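You operate a simulated robot arm through the tools that you are given. There is no shell and no other tool. Be economical: measure what you need, move in short steps, check, and stop when the job is done.

You are at the controls of a simulated two-armed robot. One attempt, no reset.

Task
Hold the cream panel down, peel its film, then bed the cream foam.
Fine: yellow film in the orange tub; foam on the panel's middle, pressed till the seam shows.

The check looks at the end state, three seconds after you hand in, the way a careful person would. Anything else that was tipped, shoved, dropped, spilled or broken makes it a failure.

Robot
Two 7-joint arms with two-finger parallel grippers on one trunk, on a base that drives. Base frame: it is fixed to the floor where the robot stands at the start and does not move with it; the origin is under the middle of the robot, x ahead of it, y to its left, z up; the surface under the hand at the start is at about z = 860. Lengths are in mm, angles in degrees, forces in N, time in s.
The left shoulder is at the start at [50, 168, 1132], the right one opposite. With the tool pointing down near the work surface each hand reaches from about 220 to 660 mm from the robot's upright axis, wherever it stands, measured 20 degrees to its own side. Places, roughly: middle of the cream panel [500, 0, 900]. Payload 1.57 kg a hand.
Tool frame (each hand has its own): the origin (TCP) lies between the finger pads and is the grasp point; the fingertips stand 30 mm ahead of it; z points along the fingers, y is the line along which they close. Largest opening 80 mm; finger width 17, thickness 12; the body of the gripper, 40 by 82 mm, starts 80 mm behind the TCP.
Orientation is told as [roll, pitch, yaw] about the base's x, y, z axes, in that order, counted from this pose: with the fingers straight down and closing along the base's y, the tool's x points along the base's -x, its y along +y and its z along -z.

Tools
- The arms move only by the tool nudge_tool. It takes "left_increments", "right_increments" or both (then of equal length, played together; a hand with none holds still); each is a list of rows, each a list of 7 numbers: the gripper command, from -1 (fully open) to 1 (shut), values between in proportion, then the shift along the base's x, y, z in units of 500 mm (1.0 is 500 mm), then the turn, a rotation vector about the base's x, y, z in units of 45 degrees (1.0 is 45 degrees). In form: [[fingers, tx, ty, tz, wx, wy, wz], ...]. A call has 1 to 12 rows; each row is the pose to reach, as a shift and turn from the pose commanded when the call began. A call with a number of a shift or a turn outside -1 to 1 is refused whole. Each row takes 0.2 s and may step no farther than 50 mm and 8.6 degrees from the row before; otherwise, or with a gripper value out of range, the whole call is refused. Where a pose cannot be reached the arm comes as near as it can. A force on the tool above 40 N (or 10 N above the force at the start of the call, whichever is more), or a blocked arm, ends the call early, and 0.2 s more pass. Each finger travels about 45 mm/s and halts on what it meets, pressing with about 26 N; the grip force reading is that of the motor and also rises with nothing between the fingers. The clock runs only during rows and for 0.2 s after the last one: add rows that repeat a pose to give the fingers time. It gives the time, the measured TCP pose, the force on the tool (base axes), the opening and the grip force at its end, in the units of the frame above (readings bear some noise), with the torque about the TCP (base axes, N m) and any sound that the robot's microphone picked up.
- Cameras (640 x 400 px; columns grow to the right, rows downward): "scene" is now at [129.5, -21.3, 1349.8]; the picture's right is [-0.24, -0.97, 0.00], its down [-0.49, 0.12, -0.86] and it looks along [0.84, -0.21, -0.51] (base axes); focal length 217 px, centre (320, 200). "left" rides on the left gripper at [72, 7, -122] in its tool frame; the picture's right is [-0.09, 1.00, 0.00], its down [-0.84, -0.08, -0.54] and it looks along [-0.54, -0.05, 0.84] (tool axes); focal length 238 px, centre (320, 200). "right" rides on the right gripper at [72, -7, -122] in its tool frame; the picture's right is [0.09, 1.00, 0.00], its down [-0.84, 0.08, -0.54] and it looks along [-0.54, 0.05, 0.84] (tool axes); focal length 238 px, centre (320, 200). There is no depth. A picture from a camera that has moved, and an enlarged one, comes with that camera's place and axes in the base frame and with its lens.
- grab_frame(camera): a new picture of that camera. No time passes.
- slide_trunk(by): slides the trunk up (or, below 0, down) by that many mm; the arms and the scene camera ride with it, the base frame stays. It gives what a move gives, with no picture.
- drive_base(legs): drives the robot by 1 to 6 legs, each [ahead, left, turn to the left] in mm, mm and degrees, along the robot's own axes; the way and the turn of a leg run together, so that a leg with both is an arc; at most 1500 mm and 180 degrees a leg. The arms and the cameras ride along, it lands a little off, and it stops where it bumps. It gives what a move gives.
- head_to(pan, tilt): turns the head with the scene camera to pan (to the left, within 80 degrees either way) and tilt (down, from -29 to 69), counted from straight ahead of the robot. It gives what a move gives.
- close_up(camera, box): a new picture of the part [left, top, right, bottom] of that camera's present view, enlarged. No time passes.
- hand_in(): hands the job in; it is judged then, once.

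Go step by step. Nothing tells you exact positions but the pictures and the camera data: compare them with the known pose of the tool, close in by small moves and look again before you grip or let go. The budget is 120 turns and 92 pictures, counting those below and the enlarged ones. Unless the task says otherwise, let go and move clear before handing in, and close with one line.

The tools are called after "Call:" by a JSON object that holds its "api" and its "payload". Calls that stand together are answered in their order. nudge_tool: Moves the arms, as the interface text tells. Its arguments: {"type":"object","properties":{"left_increments":{"type":"array","items":{"type":"array","items":{"type":"number"}}},"right_increments":{"type":"array","items":{"type":"array","items":{"type":"number"}}}},"required":[]} The other tools are called the same way: slide_trunk (by) slides the trunk up or down; drive_base (legs) drives the base; head_to (pan, tilt) turns the head that bears the scene camera; grab_frame (camera) takes a picture; close_up (camera, box) takes an enlarged picture of a part of a camera's view; hand_in () hands the job in.

At the start:

```text
time: 0.0
left_tcp_pos: [450.1, 91.9, 1250.7]
left_ee_rot: [0.0, 0.0, 0.2]
left_force: [0.2, -0.4, 0.0]
left_ft_torque: [0.0, 0.0, 0.01]
left_width: 79.8
left_finger_force: 0.2
right_tcp_pos: [468.6, -303.7, 1158.2]
right_ee_rot: [0.0, 0.0, 0.1]
right_force: [0.0, 0.7, 1.0]
right_ft_torque: [0.0, -0.01, -0.01]
right_width: 80.4
right_finger_force: 0.0
trunk travel left (down, up): [-300.0, 143.0]
robot x, y, heading: [0.9, 0.1, -0.1]
head pan, tilt: [-14.0, 30.5]
```

scene: 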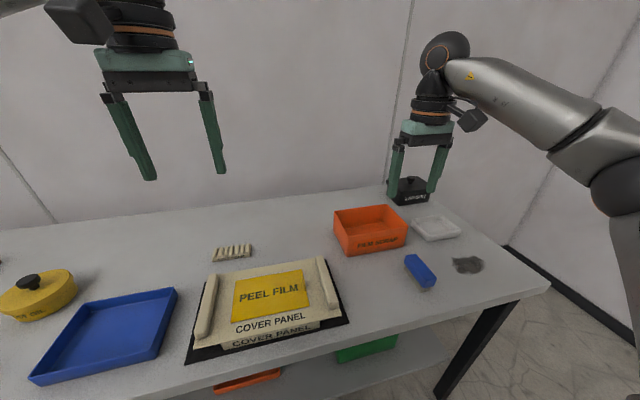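
right: 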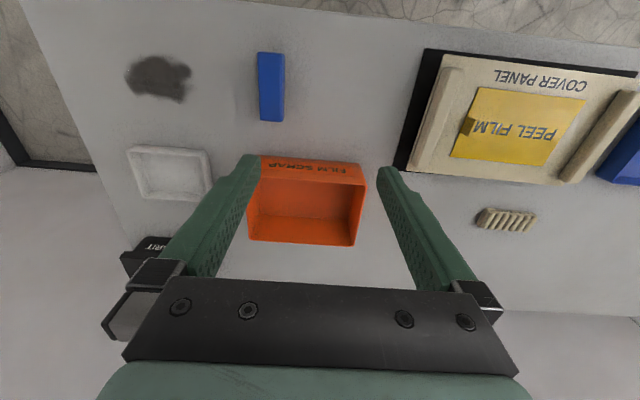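
left: 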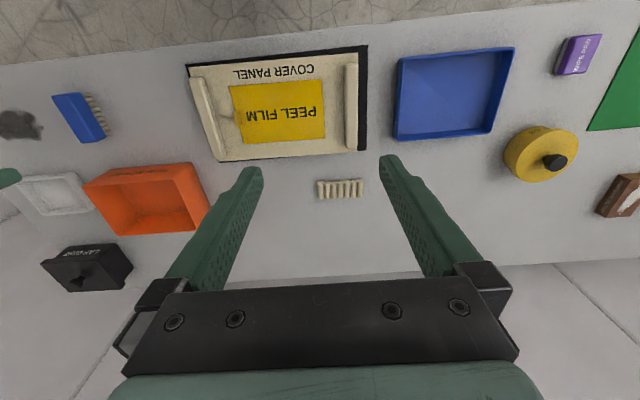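

I see the cream panel with its yellow film ahead, the orange tub to the right, and a small ridged cream piece behind the panel. I'll take enlarged pictures to learn the details.

Call:
{"api": "close_up", "payload": {"camera": "scene", "box": [180, 230, 360, 370]}}

Call:
{"api": "close_up", "payload": {"camera": "left", "box": [180, 40, 380, 210]}}

Call:
{"api": "close_up", "payload": {"camera": "right", "box": [390, 40, 640, 240]}}

```text
2.86 times, centred on (270, 300) of scene
camera zoom: at [129.5, -21.3, 1349.8], right [-0.24, -0.97, 0.0], down [-0.49, 0.12, -0.86], along [0.84, -0.21, -0.51], focal length 620 px, centre (463, -86)
```

zoom: 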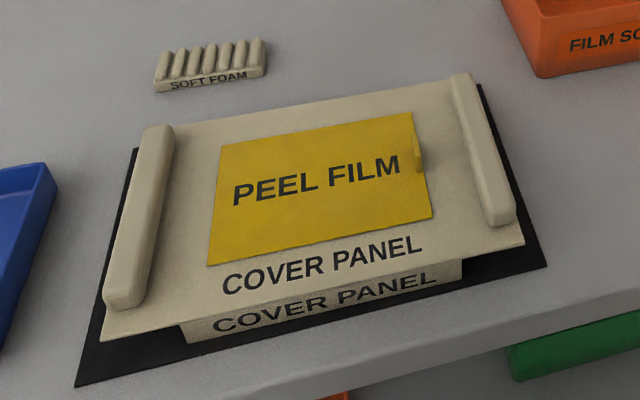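

```text
2.35 times, centred on (280, 125) of left
camera zoom: at [376.8, 98.7, 1372.0], right [0.09, 1.0, 0.0], down [0.84, -0.08, 0.54], along [0.54, -0.05, -0.84], focal length 561 px, centre (414, 376)
```

zoom: 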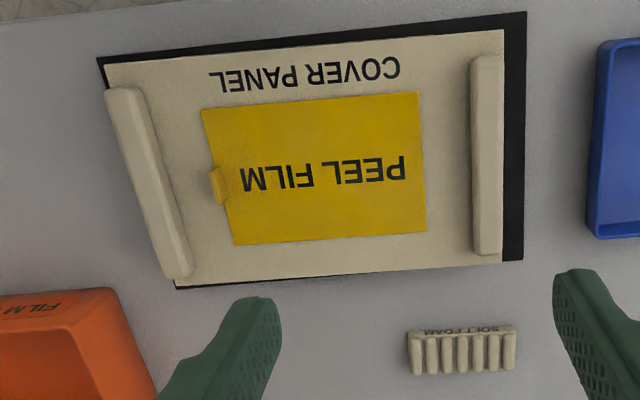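

```text
2.00 times, centred on (515, 140) of right
camera zoom: at [394.8, -309.3, 1279.6], right [-0.09, 1.0, 0.0], down [0.84, 0.08, 0.54], along [0.54, 0.05, -0.84], focal length 477 px, centre (-70, 320)
```

zoom: 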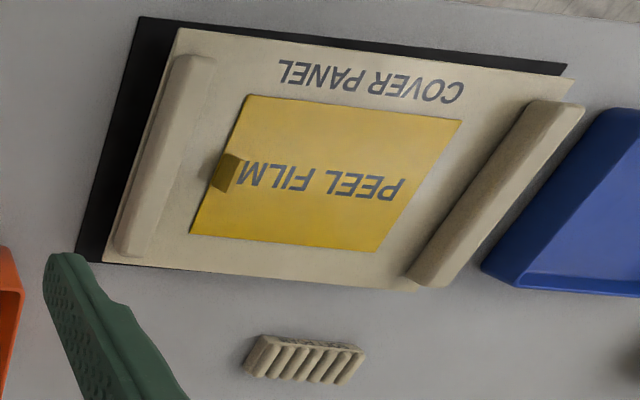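

Film spans about x 423–532, y −71…97 on a panel of top z≈900; the pull tab stands at about (480,−70). The foam is at about (665,120). I'll bring the right hand above the tab, and turn the left hand while it approaches its holding place.

Call:
{"api": "nudge_tool", "payload": {"right_increments": [[-1, 0.004, 0.076, -0.033, 0, 0, 0], [-1, 0.008, 0.152, -0.066, 0, 0, 0], [-1, 0.012, 0.228, -0.1, 0, 0, 0], [-1, 0.016, 0.3, -0.13, 0, 0, 0], [-1, 0.02, 0.38, -0.16, 0, 0, 0], [-1, 0.023, 0.457, -0.2, 0, 0, 0]], "left_increments": [[-1, 0, 0.04, -0.03, 0, 0, -0.166], [-0.6, 0, 0.08, -0.06, 0, 0, -0.333], [-0.2, 0, 0.12, -0.09, 0, 0, -0.5], [0.2, 0, 0.16, -0.12, 0, 0, -0.666], [0.6, 0, 0.18, -0.15, 0, 0, -0.833], [1, 0, 0.2, -0.18, 0, 0, -1]]}}

Call:
{"api": "grab_frame", "payload": {"camera": "right"}}

```text
time: 1.4
left_tcp_pos: [449.8, 191.8, 1159.7]
left_ee_rot: [0.0, -0.2, -44.9]
left_force: [0.6, 0.2, -0.1]
left_ft_torque: [-0.02, 0.0, -0.01]
left_width: 0.0
left_finger_force: 9.9
right_tcp_pos: [479.3, -71.4, 1057.6]
right_ee_rot: [-0.2, 0.1, 0.0]
right_force: [-1.3, 0.0, 0.2]
right_ft_torque: [-0.03, 0.01, -0.02]
right_width: 79.9
right_finger_force: 0.0
trunk travel left (down, up): [-300.0, 143.0]
robot x, y, heading: [-1.0, -1.7, -0.1]
head pan, tilt: [-14.0, 30.5]
```

```text
85 pictures are left
camera right: at [406.5, -77.4, 1179.4], right [-0.09, 1.0, 0.0], down [0.84, 0.08, 0.54], along [0.54, 0.05, -0.84], focal length 238 px, centre (320, 200)
```

right: 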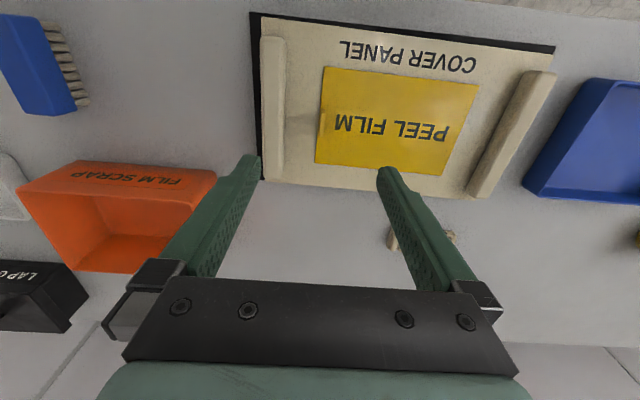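

The right hand is above the tab. I zoom on the tab while finishing the left hand's turn.

Call:
{"api": "close_up", "payload": {"camera": "right", "box": [250, 60, 410, 190]}}

Call:
{"api": "nudge_tool", "payload": {"left_increments": [[1, 0.01, 0, -0.03, 0, 0, -0.166], [1, 0.02, 0, -0.06, 0, 0, -0.333], [1, 0.03, 0, -0.09, 0, 0, -0.5], [1, 0.04, 0, -0.12, 0, 0, -0.666], [1, 0.05, 0, -0.15, 0, 0, -0.833], [1, 0.06, 0, -0.18, 0, 0, -1]]}}

Call:
{"api": "close_up", "payload": {"camera": "scene", "box": [180, 230, 360, 370]}}

```text
3.08 times, centred on (330, 125) of right
camera zoom: at [406.5, -77.4, 1179.4], right [-0.09, 1.0, 0.0], down [0.84, 0.08, 0.54], along [0.54, 0.05, -0.84], focal length 733 px, centre (289, 431)
```

zoom: 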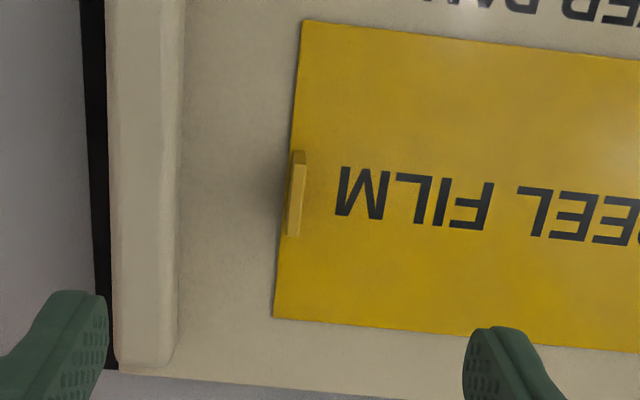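

```text
time: 2.8
left_tcp_pos: [308.5, 97.7, 1055.2]
left_ee_rot: [0.1, 0.0, -88.9]
left_force: [-0.1, 0.4, -0.5]
left_ft_torque: [-0.03, 0.04, -0.03]
left_width: 0.0
left_finger_force: 20.9
left hand out of reach, approached as far as the arm can: row 1, 2, 3, 4, 5, 6
right_tcp_pos: [479.2, -73.3, 1056.7]
right_ee_rot: [0.0, 0.0, 0.0]
right_force: [1.5, -0.5, -0.7]
right_ft_torque: [0.01, -0.04, 0.0]
right_width: 79.8
right_finger_force: 0.0
trunk travel left (down, up): [-300.0, 143.0]
robot x, y, heading: [-3.0, -2.2, -0.1]
head pan, tilt: [-14.0, 30.5]
```

```text
2.86 times, centred on (270, 300) of scene
camera zoom: at [129.5, -21.4, 1349.8], right [-0.24, -0.97, 0.0], down [-0.49, 0.12, -0.86], along [0.84, -0.21, -0.51], focal length 620 px, centre (463, -86)
```

zoom: 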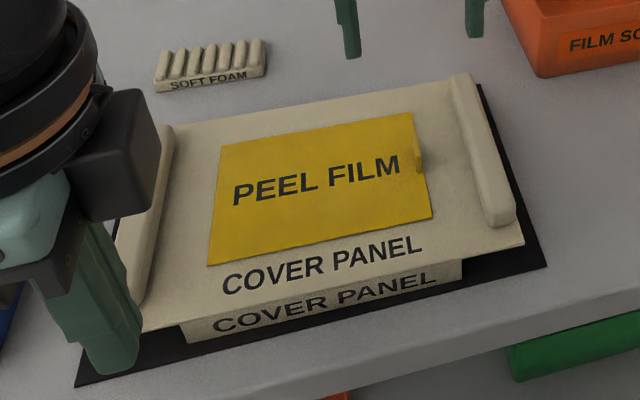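

The left wrist can't reach −90° yaw there, so I turn it back to −45°.

Call:
{"api": "nudge_tool", "payload": {"left_increments": [[1, 0, 0, 0.01, 0, 0, 0.166], [1, 0, 0, 0.02, 0, 0, 0.333], [1, 0, 0, 0.03, 0, 0, 0.5], [1, 0, 0, 0.04, 0, 0, 0.666], [1, 0, 0, 0.05, 0, 0, 0.833], [1, 0, 0, 0.06, 0, 0, 1], [1, 0, 0, 0.06, 0, 0, 1]]}}

Call:
{"api": "grab_frame", "payload": {"camera": "scene"}}

```text
time: 4.4
left_tcp_pos: [305.1, 98.9, 1088.5]
left_ee_rot: [-0.1, 0.0, -44.8]
left_force: [-0.1, 0.0, -0.4]
left_ft_torque: [0.0, -0.02, -0.02]
left_width: 0.0
left_finger_force: 21.1
right_tcp_pos: [479.2, -73.5, 1057.1]
right_ee_rot: [0.1, 0.0, 0.0]
right_force: [-0.1, 0.9, -0.5]
right_ft_torque: [0.01, 0.02, -0.03]
right_width: 80.0
right_finger_force: 0.0
trunk travel left (down, up): [-300.0, 143.0]
robot x, y, heading: [1.0, 0.6, 0.0]
head pan, tilt: [-14.0, 30.5]
```

```text
82 pictures are left
camera scene: at [129.6, -21.3, 1349.8], right [-0.24, -0.97, 0.0], down [-0.49, 0.12, -0.86], along [0.84, -0.21, -0.51], focal length 217 px, centre (320, 200)
```

scene: 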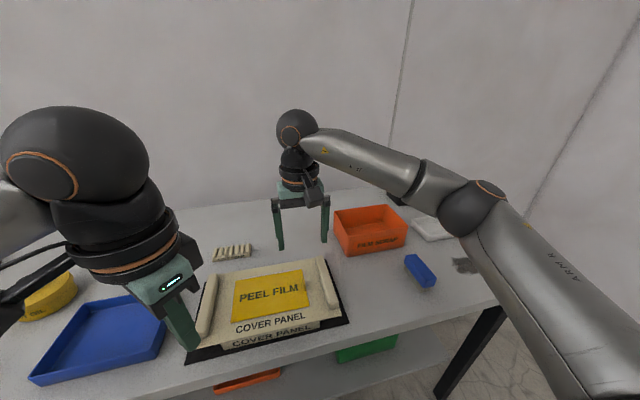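

The commanded pose resets to the measured one, good. I bring the left hand back to yaw 0 and toward a spot above the strip between film and left rail.

Call:
{"api": "nudge_tool", "payload": {"left_increments": [[1, 0.05, 0.02, 0, 0, 0, 0.166], [1, 0.1, 0.04, 0, 0, 0, 0.333], [1, 0.15, 0.06, 0, 0, 0, 0.5], [1, 0.2, 0.08, 0, 0, 0, 0.666], [1, 0.26, 0.1, 0, 0, 0, 0.833], [1, 0.33, 0.12, 0, 0, 0, 1]]}}

Call:
{"api": "nudge_tool", "payload": {"left_increments": [[1, 0, 0, -0.04, -0.16, 0, 0], [1, 0, -0.01, -0.1, -0.32, 0, 0], [1, 0, -0.02, -0.16, -0.45, 0, 0]]}}

Call:
{"api": "grab_frame", "payload": {"camera": "left"}}

Call:
{"api": "grab_frame", "payload": {"camera": "scene"}}

```text
time: 5.8
left_tcp_pos: [468.3, 158.4, 1087.0]
left_ee_rot: [0.0, 0.0, 0.0]
left_force: [-0.5, -0.9, -0.4]
left_ft_torque: [-0.02, 0.01, 0.0]
left_width: 0.1
left_finger_force: 21.4
right_tcp_pos: [479.5, -73.0, 1057.6]
right_ee_rot: [0.0, 0.1, 0.0]
right_force: [-0.1, 0.1, -0.4]
right_ft_torque: [0.01, -0.01, -0.03]
right_width: 80.0
right_finger_force: 0.1
trunk travel left (down, up): [-300.0, 143.0]
robot x, y, heading: [-2.8, -2.6, -0.0]
head pan, tilt: [-14.0, 30.5]
```

```text
time: 6.6
left_tcp_pos: [467.6, 149.1, 1009.2]
left_ee_rot: [-20.4, -0.1, 0.0]
left_force: [0.5, 0.1, 0.0]
left_ft_torque: [-0.01, -0.03, 0.01]
left_width: 0.0
left_finger_force: 21.3
right_tcp_pos: [480.2, -71.5, 1056.9]
right_ee_rot: [-0.1, -0.1, -0.1]
right_force: [-1.0, 0.2, 0.6]
right_ft_torque: [-0.01, 0.0, 0.0]
right_width: 80.0
right_finger_force: 0.0
trunk travel left (down, up): [-300.0, 143.0]
robot x, y, heading: [-2.1, -0.8, 0.1]
head pan, tilt: [-14.0, 30.5]
```

```text
81 pictures are left
camera left: at [393.9, 197.4, 1120.9], right [0.09, 0.93, -0.35], down [0.84, 0.12, 0.54], along [0.54, -0.34, -0.77], focal length 238 px, centre (320, 200)
```

left: 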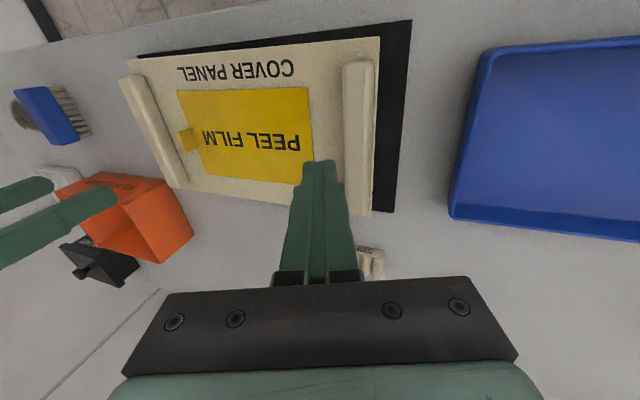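

```text
80 pictures are left
camera scene: at [129.7, -21.0, 1349.9], right [-0.24, -0.97, 0.0], down [-0.49, 0.12, -0.86], along [0.84, -0.21, -0.51], focal length 217 px, centre (320, 200)
```

scene: 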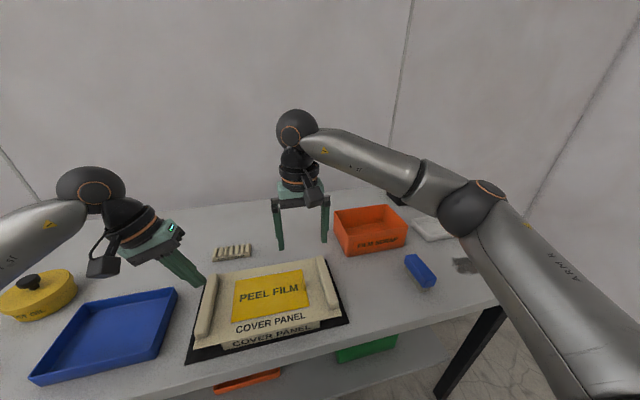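

The left fingers, tilted outward, can press in the strip between film (edge y≈98) and rail (≈137). I go down to just above it.

Call:
{"api": "nudge_tool", "payload": {"left_increments": [[1, 0, -0.028, -0.04, 0, 0, 0], [1, 0, -0.056, -0.08, 0, 0, 0], [1, 0, -0.056, -0.12, 0, 0, 0], [1, 0, -0.056, -0.13, 0, 0, 0]]}}

Call:
{"api": "close_up", "payload": {"camera": "left", "box": [220, 60, 420, 260]}}

Call:
{"api": "close_up", "payload": {"camera": "scene", "box": [180, 230, 360, 370]}}

```text
time: 7.6
left_tcp_pos: [468.0, 120.2, 944.7]
left_ee_rot: [-20.4, 0.1, -0.1]
left_force: [0.1, -0.5, -0.7]
left_ft_torque: [0.0, 0.04, -0.01]
left_width: 0.0
left_finger_force: 21.7
right_tcp_pos: [479.3, -73.5, 1057.9]
right_ee_rot: [0.0, 0.0, 0.0]
right_force: [0.1, -0.2, -0.3]
right_ft_torque: [0.0, -0.02, -0.01]
right_width: 80.2
right_finger_force: 0.1
trunk travel left (down, up): [-300.0, 143.0]
robot x, y, heading: [1.2, 0.8, 0.1]
head pan, tilt: [-14.0, 30.5]
```

```text
2.00 times, centred on (320, 160) of left
camera zoom: at [395.7, 168.4, 1056.5], right [0.09, 0.93, -0.35], down [0.84, 0.12, 0.54], along [0.54, -0.34, -0.77], focal length 477 px, centre (320, 280)
```

zoom: 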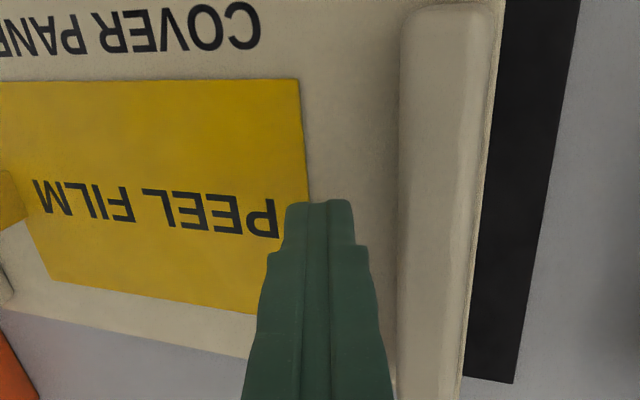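

```text
2.86 times, centred on (270, 300) of scene
camera zoom: at [129.6, -21.3, 1349.8], right [-0.24, -0.97, 0.0], down [-0.49, 0.12, -0.86], along [0.84, -0.21, -0.51], focal length 620 px, centre (463, -86)
```

zoom: 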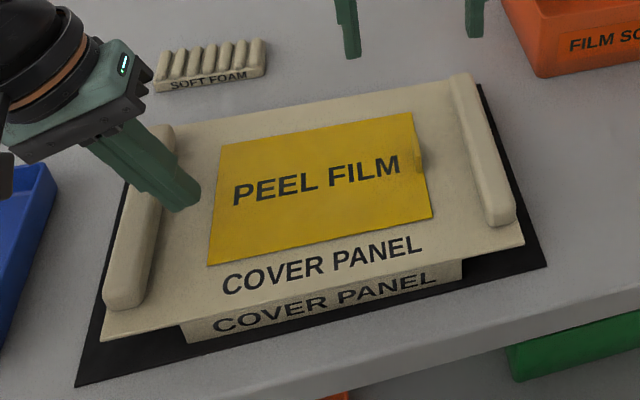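

The left fingertips sit rightly above the strip. Now I lower the right hand toward the tab with about 36 mm opening and look.

Call:
{"api": "nudge_tool", "payload": {"right_increments": [[-0.6, 0, 0.004, -0.05, 0, 0, 0], [-0.2, 0, 0.008, -0.1, 0, 0, 0], [0.1, 0, 0.008, -0.14, 0, 0, 0], [0.1, 0, 0.008, -0.16, 0, 0, 0], [0.1, 0, 0.008, -0.16, 0, 0, 0]]}}

Call:
{"api": "close_up", "payload": {"camera": "right", "box": [220, 60, 420, 260]}}

Call:
{"api": "close_up", "payload": {"camera": "left", "box": [120, 60, 320, 260]}}

```text
time: 8.8
left_tcp_pos: [469.9, 119.9, 944.9]
left_ee_rot: [-20.3, 0.0, 0.1]
left_force: [0.3, 0.0, -0.1]
left_ft_torque: [-0.01, 0.01, 0.0]
left_width: 0.1
left_finger_force: 21.2
right_tcp_pos: [480.0, -68.8, 976.6]
right_ee_rot: [-0.1, 0.0, -0.1]
right_force: [0.0, -0.1, -0.2]
right_ft_torque: [-0.02, -0.01, -0.04]
right_width: 36.0
right_finger_force: 0.1
trunk travel left (down, up): [-300.0, 143.0]
robot x, y, heading: [-0.4, 3.0, -0.1]
head pan, tilt: [-14.0, 30.5]
```

```text
2.00 times, centred on (320, 160) of right
camera zoom: at [406.3, -76.6, 1099.3], right [-0.09, 1.0, 0.0], down [0.84, 0.08, 0.54], along [0.54, 0.05, -0.84], focal length 477 px, centre (320, 280)
```

zoom: 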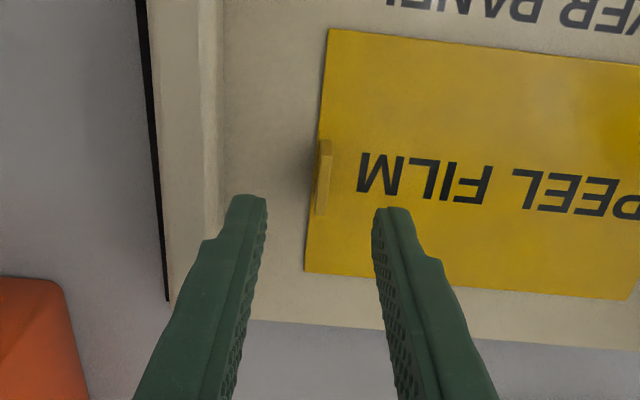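

```text
2.00 times, centred on (220, 160) of left
camera zoom: at [395.7, 168.6, 1056.7], right [0.09, 0.93, -0.34], down [0.84, 0.12, 0.54], along [0.54, -0.34, -0.77], focal length 477 px, centre (520, 280)
```

zoom: 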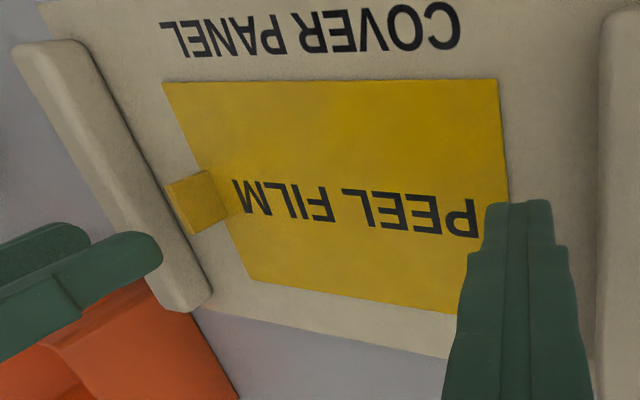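

The tab stands about 15 mm tall at (476,−68), top z≈916. I lower the left hand onto the panel until it presses, and lower the right around the tab.

Call:
{"api": "nudge_tool", "payload": {"right_increments": [[0.1, -0.008, 0, -0.03, 0, 0, 0], [0.1, -0.008, 0, -0.06, 0, 0, 0], [0.1, -0.008, 0, -0.075, 0, 0, 0], [0.1, -0.008, 0, -0.084, 0, 0, 0], [0.1, -0.008, 0, -0.084, 0, 0, 0]], "left_increments": [[1, 0, 0.003, -0.008, 0, 0, 0], [1, 0, 0.003, -0.014, 0, 0, 0], [1, 0, 0.003, -0.018, 0, 0, 0], [1, 0, 0.003, -0.022, 0, 0, 0], [1, 0, 0.003, -0.025, 0, 0, 0]]}}

Call:
{"api": "close_up", "payload": {"camera": "right", "box": [220, 60, 420, 260]}}

Call:
{"api": "close_up", "payload": {"camera": "scene", "box": [180, 230, 360, 370]}}

```text
time: 10.0
left_tcp_pos: [469.1, 121.6, 931.5]
left_ee_rot: [-20.2, 0.0, 0.1]
left_force: [0.5, -0.4, -0.6]
left_ft_torque: [0.01, 0.02, 0.02]
left_width: 0.0
left_finger_force: 21.1
right_tcp_pos: [475.6, -71.8, 935.5]
right_ee_rot: [0.0, 0.0, 0.0]
right_force: [0.3, -0.6, -0.4]
right_ft_torque: [-0.01, -0.03, 0.01]
right_width: 36.2
right_finger_force: 0.0
trunk travel left (down, up): [-300.0, 143.0]
robot x, y, heading: [-1.7, 1.7, 0.1]
head pan, tilt: [-14.0, 30.5]
```

```text
2.00 times, centred on (320, 160) of right
camera zoom: at [402.8, -77.0, 1057.8], right [-0.09, 1.0, 0.0], down [0.84, 0.08, 0.54], along [0.54, 0.05, -0.84], focal length 477 px, centre (320, 280)
```

zoom: 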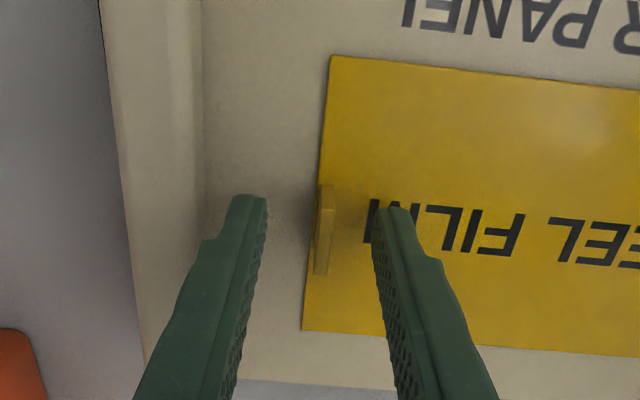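

```text
2.86 times, centred on (270, 300) of scene
camera zoom: at [129.5, -21.3, 1349.8], right [-0.24, -0.97, 0.0], down [-0.49, 0.12, -0.86], along [0.84, -0.21, -0.51], focal length 620 px, centre (463, -86)
```

zoom: 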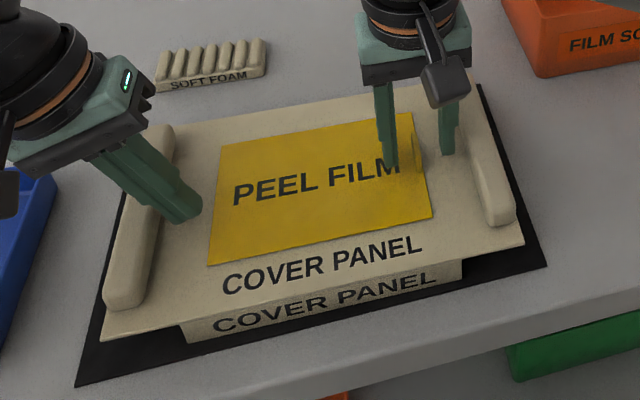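

The tab is centred between the right fingers. The left hand is not yet touching; I press down in 1.5 mm steps.

Call:
{"api": "nudge_tool", "payload": {"left_increments": [[1, 0, 0, -0.003, 0, 0, 0], [1, 0, 0, -0.006, 0, 0, 0], [1, 0, 0, -0.009, 0, 0, 0], [1, 0, 0, -0.009, 0, 0, 0]]}}

```text
time: 11.0
left_tcp_pos: [467.8, 121.2, 927.9]
left_ee_rot: [-20.3, 0.0, 0.1]
left_force: [-0.2, 0.0, -0.3]
left_ft_torque: [0.0, -0.03, 0.0]
left_width: 0.1
left_finger_force: 21.7
right_tcp_pos: [476.5, -71.8, 936.3]
right_ee_rot: [0.0, 0.0, 0.0]
right_force: [-0.2, -0.6, -0.3]
right_ft_torque: [-0.01, -0.02, -0.02]
right_width: 36.0
right_finger_force: 0.1
trunk travel left (down, up): [-300.0, 143.0]
robot x, y, heading: [4.4, 1.2, -0.1]
head pan, tilt: [-14.0, 30.5]
```

Call:
{"api": "nudge_tool", "payload": {"left_increments": [[1, 0, 0, -0.003, 0, 0, 0], [1, 0, 0, -0.006, 0, 0, 0], [1, 0, 0, -0.009, 0, 0, 0], [1, 0, 0, -0.009, 0, 0, 0]]}}

Call:
{"api": "close_up", "payload": {"camera": "scene", "box": [200, 250, 300, 320]}}

```text
time: 12.0
left_tcp_pos: [468.3, 122.8, 924.9]
left_ee_rot: [-20.4, -0.2, 0.1]
left_force: [-2.9, 0.8, 11.3]
left_ft_torque: [0.05, 0.13, 0.01]
left_width: 0.1
left_finger_force: 21.1
right_tcp_pos: [474.9, -71.3, 936.5]
right_ee_rot: [0.0, -0.1, 0.1]
right_force: [-0.4, -0.3, 0.5]
right_ft_torque: [-0.02, -0.01, -0.01]
right_width: 36.2
right_finger_force: 0.1
trunk travel left (down, up): [-300.0, 143.0]
robot x, y, heading: [2.9, 2.9, 0.1]
head pan, tilt: [-14.0, 30.5]
```

```text
5.71 times, centred on (250, 285) of scene
camera zoom: at [128.2, -21.4, 1350.1], right [-0.24, -0.97, 0.0], down [-0.49, 0.12, -0.86], along [0.84, -0.21, -0.51], focal length 1241 px, centre (720, -286)
```

zoom: 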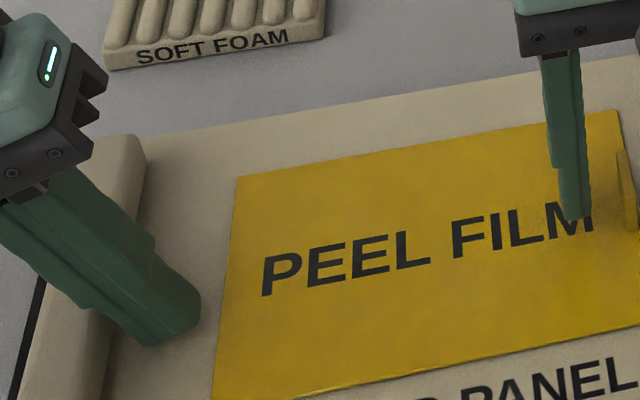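

The left hand presses with 11 N, so the panel top is at about z 893. I press a bit more, lower the right by 8 mm and close on the tab.

Call:
{"api": "nudge_tool", "payload": {"left_increments": [[1, 0, 0, -0.001, 0, 0, 0], [1, 0, 0, -0.002, 0, 0, 0], [1, 0, 0, -0.002, 0, 0, 0], [1, 0, 0, -0.002, 0, 0, 0]], "right_increments": [[0.1, 0, 0.004, -0.006, 0, 0, 0], [0.1, 0, 0.004, -0.01, 0, 0, 0], [0.1, 0, 0.004, -0.014, 0, 0, 0], [0.1, 0, 0.004, -0.016, 0, 0, 0]]}}

Call:
{"api": "close_up", "payload": {"camera": "right", "box": [220, 60, 420, 260]}}

```text
time: 13.0
left_tcp_pos: [468.5, 121.7, 924.4]
left_ee_rot: [-20.3, -0.4, 0.1]
left_force: [-1.2, 4.2, 25.6]
left_ft_torque: [0.15, 0.06, 0.02]
left_width: 0.1
left_finger_force: 21.8
right_tcp_pos: [473.1, -68.4, 928.0]
right_ee_rot: [0.0, -0.2, -0.1]
right_force: [0.1, -0.3, -0.3]
right_ft_torque: [0.05, 0.02, 0.0]
right_width: 35.7
right_finger_force: 0.1
trunk travel left (down, up): [-300.0, 143.0]
robot x, y, heading: [0.8, 5.1, -0.1]
head pan, tilt: [-14.0, 30.5]
```

```text
2.00 times, centred on (320, 160) of right
camera zoom: at [400.4, -74.6, 1049.8], right [-0.09, 1.0, 0.0], down [0.84, 0.08, 0.54], along [0.54, 0.05, -0.84], focal length 477 px, centre (320, 280)
```

zoom: 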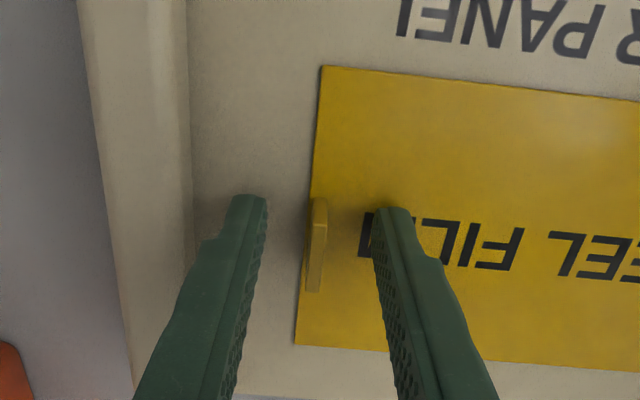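

The tab's middle is around x 479; I shift 5 mm ahead and close on it.

Call:
{"api": "nudge_tool", "payload": {"right_increments": [[0.1, 0.01, 0, -0.002, 0, 0, 0], [0.5, 0.01, 0, -0.002, 0, 0, 0], [1, 0.01, 0, -0.002, 0, 0, 0], [1, 0.01, 0, -0.002, 0, 0, 0], [1, 0.01, 0, -0.002, 0, 0, 0]]}}

Call:
{"api": "close_up", "payload": {"camera": "right", "box": [220, 60, 420, 260]}}

```text
time: 14.2
left_tcp_pos: [468.4, 122.4, 924.6]
left_ee_rot: [-20.3, -0.2, 0.0]
left_force: [1.5, 4.4, 25.7]
left_ft_torque: [0.13, -0.01, -0.02]
left_width: 0.1
left_finger_force: 21.2
right_tcp_pos: [479.5, -70.2, 927.7]
right_ee_rot: [0.0, -0.1, -0.1]
right_force: [0.9, -4.6, 0.7]
right_ft_torque: [-0.06, -0.01, -0.15]
right_width: 3.3
right_finger_force: 25.0
trunk travel left (down, up): [-300.0, 143.0]
robot x, y, heading: [-4.8, -0.2, 0.2]
head pan, tilt: [-14.0, 30.5]
```

```text
2.00 times, centred on (320, 160) of right
camera zoom: at [405.7, -75.0, 1049.6], right [-0.09, 1.0, 0.0], down [0.84, 0.08, 0.54], along [0.54, 0.05, -0.84], focal length 477 px, centre (320, 280)
```

zoom: 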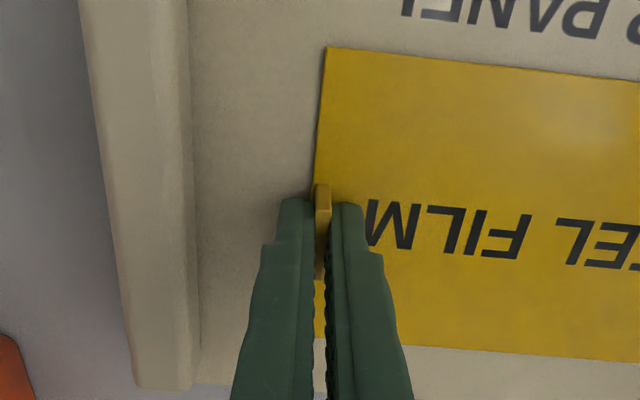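

The tab is gripped at 3.3 mm. I peel slowly up and toward +y, watching the forces.

Call:
{"api": "nudge_tool", "payload": {"right_increments": [[1, 0, 0.002, 0.006, 0, 0, 0], [1, 0, 0.005, 0.012, 0, 0, 0], [1, 0, 0.009, 0.019, 0, 0, 0], [1, 0, 0.013, 0.026, 0, 0, 0], [1, 0, 0.018, 0.033, 0, 0, 0], [1, 0, 0.023, 0.04, 0, 0, 0], [1, 0, 0.028, 0.047, 0, 0, 0], [1, 0, 0.033, 0.054, 0, 0, 0]]}}

Call:
{"api": "grab_frame", "payload": {"camera": "scene"}}

Call:
{"api": "grab_frame", "payload": {"camera": "right"}}

```text
time: 16.0
left_tcp_pos: [468.0, 125.1, 921.6]
left_ee_rot: [-19.8, -0.2, 0.3]
left_force: [1.8, 28.3, 21.4]
left_ft_torque: [0.88, -0.03, -0.04]
left_width: 0.2
left_finger_force: 21.0
right_tcp_pos: [479.8, -58.7, 954.8]
right_ee_rot: [-0.8, 0.1, -0.4]
right_force: [-1.2, -35.5, 6.7]
right_ft_torque: [-1.23, -0.06, -0.06]
right_width: 5.4
right_finger_force: 25.7
trunk travel left (down, up): [-300.0, 143.0]
robot x, y, heading: [-1.5, 0.5, -0.0]
head pan, tilt: [-14.0, 30.5]
```

```text
70 pictures are left
camera scene: at [127.3, -22.8, 1350.2], right [-0.24, -0.97, 0.0], down [-0.49, 0.12, -0.86], along [0.84, -0.21, -0.51], focal length 217 px, centre (320, 200)
```

scene: 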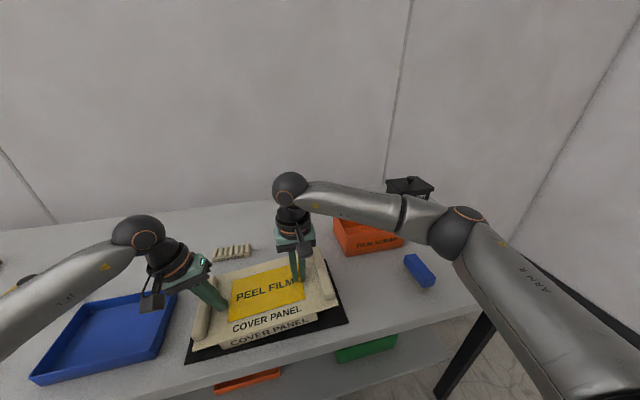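

```text
69 pictures are left
camera right: at [406.2, -63.1, 1077.0], right [-0.08, 1.0, -0.01], down [0.84, 0.08, 0.54], along [0.54, 0.03, -0.84], focal length 238 px, centre (320, 200)
```

right: 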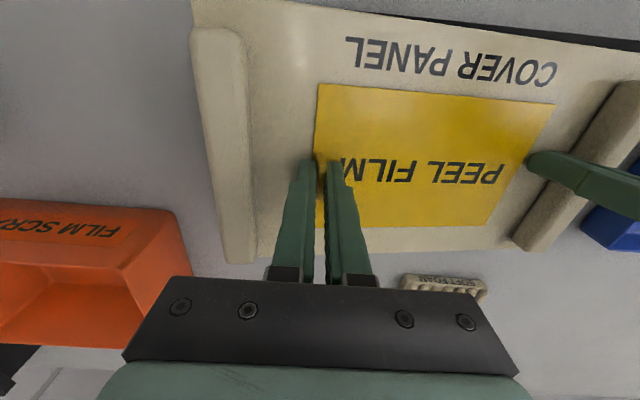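

The film hasn't peeled visibly and side forces are high; the panel may be tilting. I look closely before doing anything else.

Call:
{"api": "close_up", "payload": {"camera": "scene", "box": [180, 230, 360, 370]}}

Call:
{"api": "close_up", "payload": {"camera": "left", "box": [120, 60, 380, 260]}}

```text
2.86 times, centred on (270, 300) of scene
camera zoom: at [127.3, -22.8, 1350.2], right [-0.24, -0.97, 0.0], down [-0.49, 0.12, -0.86], along [0.84, -0.21, -0.51], focal length 620 px, centre (463, -86)
```

zoom: 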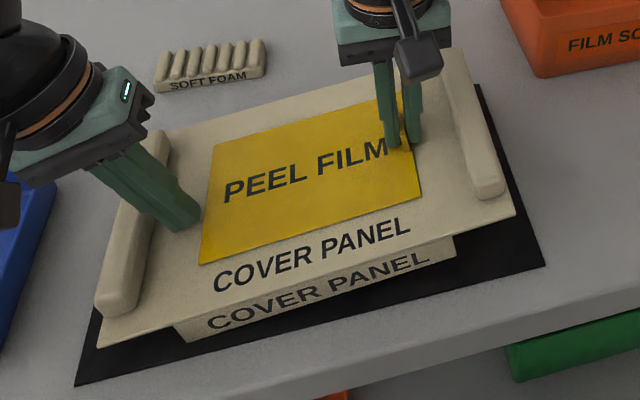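

```text
2.00 times, centred on (250, 160) of left
camera zoom: at [394.2, 171.4, 1034.6], right [0.09, 0.94, -0.34], down [0.83, 0.12, 0.54], along [0.54, -0.33, -0.77], focal length 477 px, centre (460, 280)
```

zoom: 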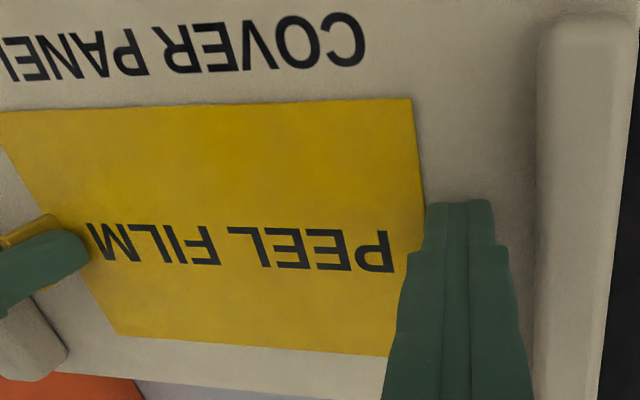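

The panel tilted, because the hold at the left edge doesn't resist a lift at the right. I lower it back gently the way it came, then I'll swap roles: right hand holds next to the tab, left hand peels toward +y.

Call:
{"api": "nudge_tool", "payload": {"right_increments": [[1, 0, -0.006, -0.007, 0, 0, 0], [1, 0, -0.012, -0.014, 0, 0, 0], [1, 0, -0.018, -0.021, 0, 0, 0], [1, 0, -0.023, -0.03, 0, 0, 0], [1, 0, -0.027, -0.038, 0, 0, 0], [1, 0, -0.031, -0.046, 0, 0, 0], [1, 0, -0.033, -0.053, 0, 0, 0], [1, 0, -0.033, -0.054, 0, 0, 0]]}}

Call:
{"api": "close_up", "payload": {"camera": "scene", "box": [180, 230, 360, 370]}}

```text
time: 17.8
left_tcp_pos: [468.1, 119.8, 923.6]
left_ee_rot: [-20.6, -0.2, -0.1]
left_force: [1.1, -7.5, 22.7]
left_ft_torque: [-0.29, 0.0, 0.0]
left_width: 0.2
left_finger_force: 20.7
right_tcp_pos: [479.3, -69.7, 928.2]
right_ee_rot: [0.3, -0.1, -0.1]
right_force: [4.6, -3.1, 0.1]
right_ft_torque: [-0.1, 0.08, -0.21]
right_width: 3.6
right_finger_force: 24.2
trunk travel left (down, up): [-300.0, 143.0]
robot x, y, heading: [0.5, 0.0, 0.1]
head pan, tilt: [-14.0, 30.5]
```

```text
2.86 times, centred on (270, 300) of scene
camera zoom: at [128.2, -22.9, 1350.0], right [-0.24, -0.97, 0.0], down [-0.49, 0.12, -0.86], along [0.84, -0.21, -0.51], focal length 620 px, centre (463, -86)
```

zoom: 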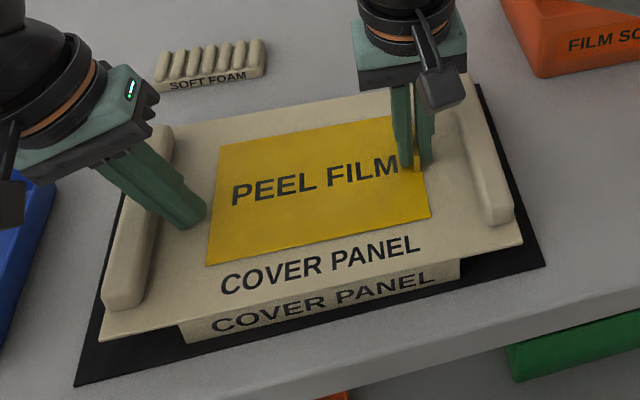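

The panel is back in place. I release the tab, and lift both hands clear.

Call:
{"api": "nudge_tool", "payload": {"right_increments": [[0.1, 0, 0, 0, 0, 0, 0], [0.1, 0, 0, 0, 0, 0, 0], [0.1, 0, 0, 0, 0, 0, 0], [0.1, 0, 0, 0.04, 0, 0, 0], [0.1, 0, 0, 0.1, 0, 0, 0], [0.1, 0, -0.02, 0.17, 0, 0, 0], [0.1, 0, -0.06, 0.22, 0, 0, 0], [0.4, 0.03, -0.12, 0.25, 0.16, 0, 0], [0.7, 0.06, -0.18, 0.25, 0.32, 0, 0], [1, 0.072, -0.22, 0.25, 0.48, 0, 0], [1, 0.072, -0.22, 0.25, 0.64, 0, 0]], "left_increments": [[1, 0, 0.002, 0, 0, 0, 0], [1, 0, 0.002, 0.003, 0, 0, 0], [1, 0, 0.002, 0.01, 0, 0, 0], [1, 0, 0.002, 0.04, 0, 0, 0], [1, 0, 0.01, 0.1, 0, 0, 0], [1, 0, 0.03, 0.17, 0.1, 0, 0], [0.8, 0, 0.03, 0.22, 0.2, 0, 0], [0.5, 0, 0.03, 0.25, 0.3, 0, 0], [0.1, 0, 0.03, 0.25, 0.45, 0, 0], [0.1, 0, 0.03, 0.25, 0.45, 0, 0], [0.1, 0, 0.03, 0.25, 0.45, 0, 0]]}}

Call:
{"api": "grab_frame", "payload": {"camera": "scene"}}

Call:
{"api": "grab_frame", "payload": {"camera": "left"}}

Call:
{"api": "grab_frame", "payload": {"camera": "right"}}

```text
time: 20.2
left_tcp_pos: [469.1, 138.3, 1048.2]
left_ee_rot: [0.0, 0.0, 0.0]
left_force: [-0.2, 0.3, -0.8]
left_ft_torque: [0.03, 0.02, 0.0]
left_width: 36.0
left_finger_force: 0.0
right_tcp_pos: [518.9, -180.1, 1051.7]
right_ee_rot: [28.9, 0.0, 0.0]
right_force: [0.2, 0.9, -0.1]
right_ft_torque: [-0.01, -0.01, -0.01]
right_width: 0.0
right_finger_force: 21.2
trunk travel left (down, up): [-300.0, 143.0]
robot x, y, heading: [-2.5, -0.6, -0.0]
head pan, tilt: [-14.0, 30.5]
```

```text
65 pictures are left
camera scene: at [129.6, -21.6, 1349.8], right [-0.24, -0.97, 0.0], down [-0.49, 0.12, -0.86], along [0.84, -0.21, -0.51], focal length 217 px, centre (320, 200)
```

scene: 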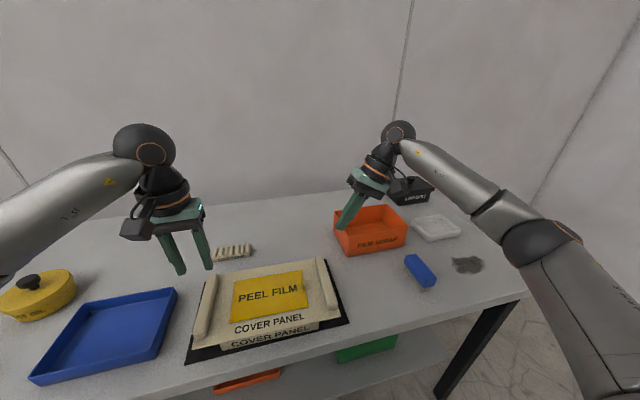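

```text
64 pictures are left
camera left: at [395.4, 144.6, 1169.9], right [0.09, 1.0, 0.0], down [0.84, -0.08, 0.54], along [0.54, -0.05, -0.84], focal length 238 px, centre (320, 200)
```

left: 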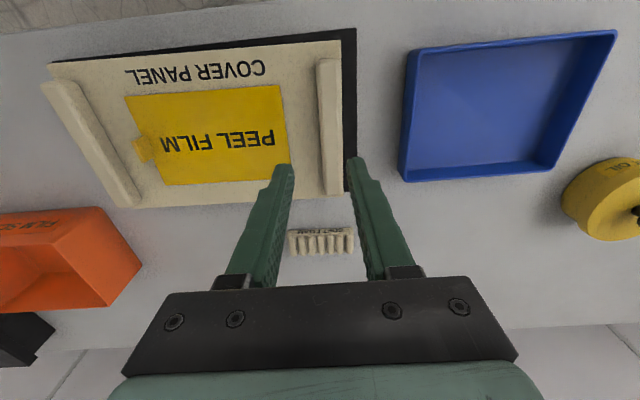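

```text
63 pictures are left
camera right: at [444.1, -243.8, 1155.4], right [-0.09, 0.87, 0.48], down [0.84, -0.2, 0.51], along [0.54, 0.45, -0.71], focal length 238 px, centre (320, 200)
```

right: 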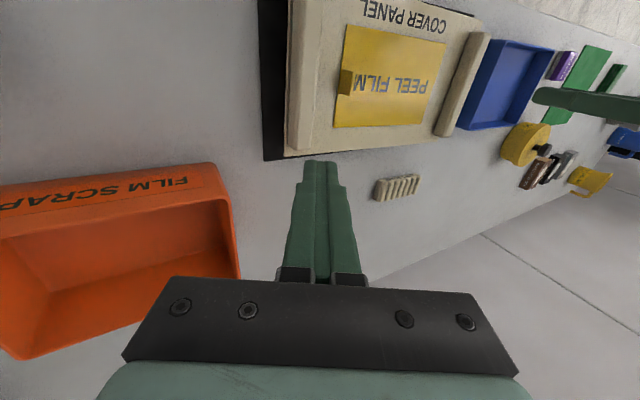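

Both hands are clear and the panel is back where it was. Now the right fingers go above the strip beside the tab (x≈515, y≈−97), and the left hand goes above the tab.

Call:
{"api": "nudge_tool", "payload": {"right_increments": [[1, -0.004, 0.05, -0.04, 0, 0, 0], [1, -0.008, 0.1, -0.09, 0, 0, 0], [1, -0.008, 0.15, -0.14, 0, 0, 0], [1, -0.008, 0.158, -0.19, 0, 0, 0], [1, -0.008, 0.158, -0.21, 0, 0, 0], [1, -0.008, 0.158, -0.22, 0, 0, 0]], "left_increments": [[0.1, 0.004, -0.07, 0, 0, 0, 0], [0.1, 0.008, -0.14, 0, 0, 0, 0], [0.1, 0.012, -0.22, 0, 0, 0, 0], [0.1, 0.016, -0.3, 0, 0, 0, 0], [0.1, 0.02, -0.38, -0.02, 0, 0, 0], [0.1, 0.02, -0.414, -0.08, 0, 0, 0]]}}

Call:
{"api": "grab_frame", "payload": {"camera": "scene"}}

Call:
{"api": "close_up", "payload": {"camera": "right", "box": [220, 40, 420, 240]}}

Call:
{"api": "close_up", "payload": {"camera": "left", "box": [220, 40, 420, 240]}}

```text
time: 21.6
left_tcp_pos: [478.1, -72.0, 1006.5]
left_ee_rot: [0.1, -0.3, 0.1]
left_force: [1.1, 0.0, -0.2]
left_ft_torque: [-0.01, 0.0, 0.01]
left_width: 36.0
left_finger_force: 0.1
right_tcp_pos: [511.4, -100.1, 940.9]
right_ee_rot: [28.8, 0.0, 0.0]
right_force: [0.2, -0.6, -0.2]
right_ft_torque: [0.03, 0.0, 0.0]
right_width: 0.3
right_finger_force: 21.4
trunk travel left (down, up): [-300.0, 143.0]
robot x, y, heading: [0.6, 2.1, 0.1]
head pan, tilt: [-14.0, 30.5]
```

```text
62 pictures are left
camera scene: at [129.8, -21.4, 1349.8], right [-0.24, -0.97, 0.0], down [-0.49, 0.12, -0.86], along [0.84, -0.21, -0.51], focal length 217 px, centre (320, 200)
```

scene: 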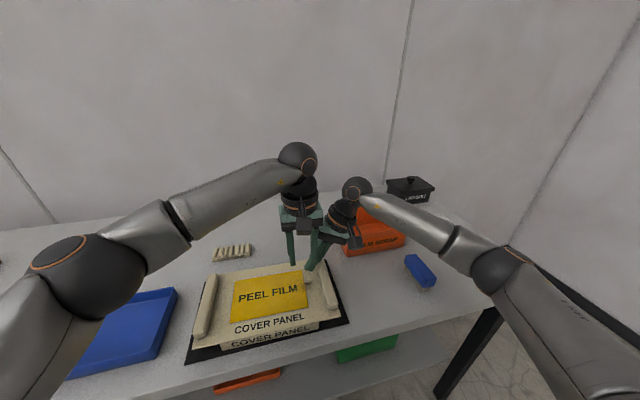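

```text
2.00 times, centred on (320, 140) of right
camera zoom: at [438.5, -164.2, 1044.9], right [-0.09, 0.87, 0.48], down [0.84, -0.19, 0.51], along [0.54, 0.45, -0.71], focal length 477 px, centre (320, 320)
```

zoom: 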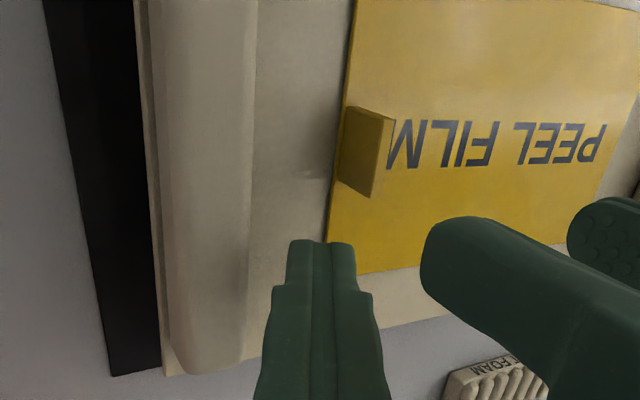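

```text
2.00 times, centred on (320, 140) of left
camera zoom: at [404.9, -64.5, 1128.8], right [0.09, 1.0, 0.0], down [0.84, -0.08, 0.54], along [0.54, -0.05, -0.84], focal length 477 px, centre (320, 320)
```

zoom: 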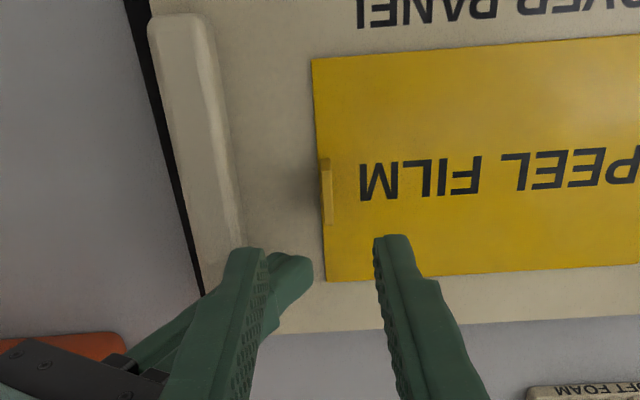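

Positions look right; I tilt the right hand 7° more and set it 12 mm farther ahead to clear the left hand, then press it down in small steps.

Call:
{"api": "nudge_tool", "payload": {"right_increments": [[1, 0.024, -0.01, 0, 0.16, 0, 0], [1, 0.024, -0.01, -0.01, 0.16, 0, 0], [1, 0.024, -0.01, -0.018, 0.16, 0, 0], [1, 0.024, -0.01, -0.024, 0.16, 0, 0], [1, 0.024, -0.01, -0.028, 0.16, 0, 0], [1, 0.024, -0.01, -0.03, 0.16, 0, 0]]}}

Call:
{"api": "close_up", "payload": {"camera": "right", "box": [220, 40, 420, 240]}}

```text
time: 23.0
left_tcp_pos: [478.5, -70.1, 1007.2]
left_ee_rot: [0.0, 0.1, 0.2]
left_force: [0.2, 0.2, -0.7]
left_ft_torque: [0.0, -0.01, -0.02]
left_width: 36.0
left_finger_force: 0.1
right_tcp_pos: [523.6, -105.8, 926.4]
right_ee_rot: [36.0, -0.1, 0.1]
right_force: [-0.4, -0.3, -0.2]
right_ft_torque: [-0.01, -0.01, -0.03]
right_width: 0.0
right_finger_force: 20.5
trunk travel left (down, up): [-300.0, 143.0]
robot x, y, heading: [-3.3, 1.8, 0.1]
head pan, tilt: [-14.0, 30.5]
```

```text
2.00 times, centred on (320, 140) of right
camera zoom: at [450.9, -181.4, 1021.3], right [-0.09, 0.81, 0.59], down [0.84, -0.26, 0.48], along [0.54, 0.53, -0.65], focal length 477 px, centre (320, 320)
```

zoom: 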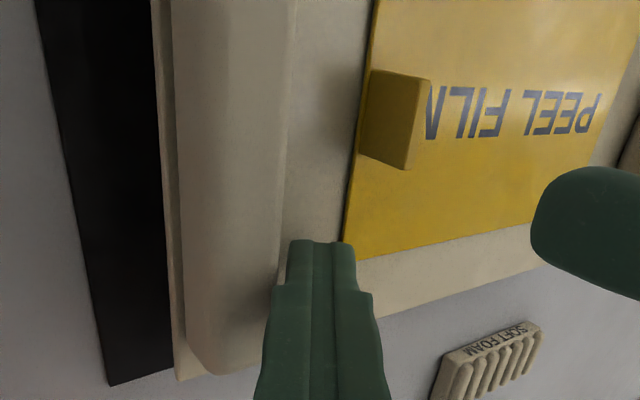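

Now press the right down to contact, while the left descends part way.

Call:
{"api": "nudge_tool", "payload": {"right_increments": [[1, 0, 0, -0.002, 0, 0, 0], [1, 0, 0, -0.004, 0, 0, 0], [1, 0, 0, -0.006, 0, 0, 0], [1, 0, 0, -0.008, 0, 0, 0]], "left_increments": [[0.1, 0, 0.001, -0.03, 0, 0, 0], [0.1, 0, 0.001, -0.06, 0, 0, 0], [0.1, 0, 0.001, -0.09, 0, 0, 0], [0.1, 0, 0.001, -0.1, 0, 0, 0]]}}

Call:
{"api": "close_up", "payload": {"camera": "left", "box": [220, 40, 420, 240]}}

Call:
{"api": "close_up", "payload": {"camera": "scene", "box": [230, 170, 410, 310]}}

```text
time: 24.0
left_tcp_pos: [476.6, -69.7, 958.0]
left_ee_rot: [0.0, -0.2, 0.0]
left_force: [-0.6, -0.7, 0.3]
left_ft_torque: [0.0, 0.02, 0.01]
left_width: 35.9
left_finger_force: 0.0
right_tcp_pos: [524.3, -104.9, 924.3]
right_ee_rot: [36.2, -0.2, -0.1]
right_force: [2.4, 1.6, 8.6]
right_ft_torque: [-0.04, 0.03, 0.0]
right_width: 0.0
right_finger_force: 21.3
trunk travel left (down, up): [-300.0, 143.0]
robot x, y, heading: [-0.5, -1.6, -0.3]
head pan, tilt: [-14.0, 30.5]
```

```text
2.00 times, centred on (320, 140) of left
camera zoom: at [402.8, -62.7, 1080.0], right [0.09, 1.0, 0.0], down [0.84, -0.08, 0.54], along [0.54, -0.05, -0.84], focal length 477 px, centre (320, 320)
```

zoom: 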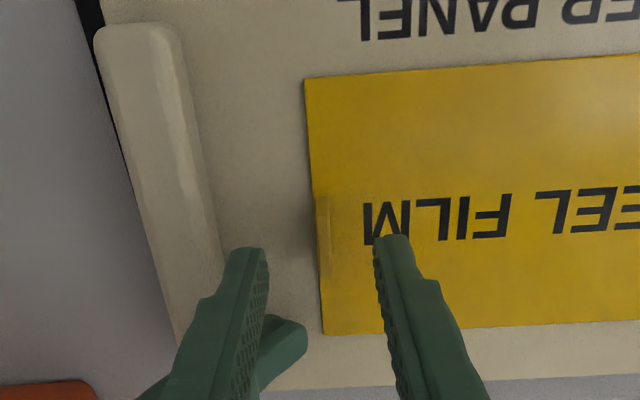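

```text
2.86 times, centred on (320, 240) of scene
camera zoom: at [129.1, -20.8, 1350.0], right [-0.24, -0.97, 0.0], down [-0.49, 0.12, -0.86], along [0.84, -0.21, -0.51], focal length 620 px, centre (320, 86)
```

zoom: 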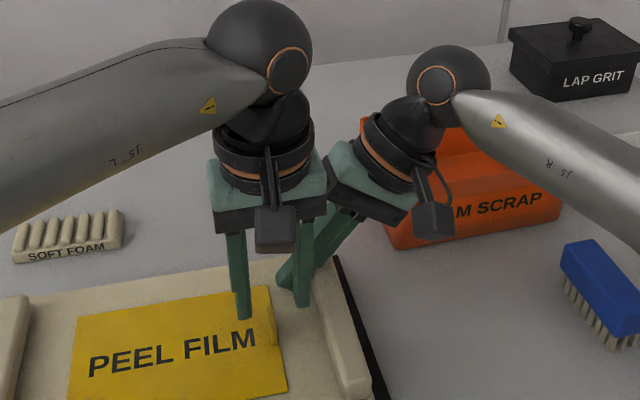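

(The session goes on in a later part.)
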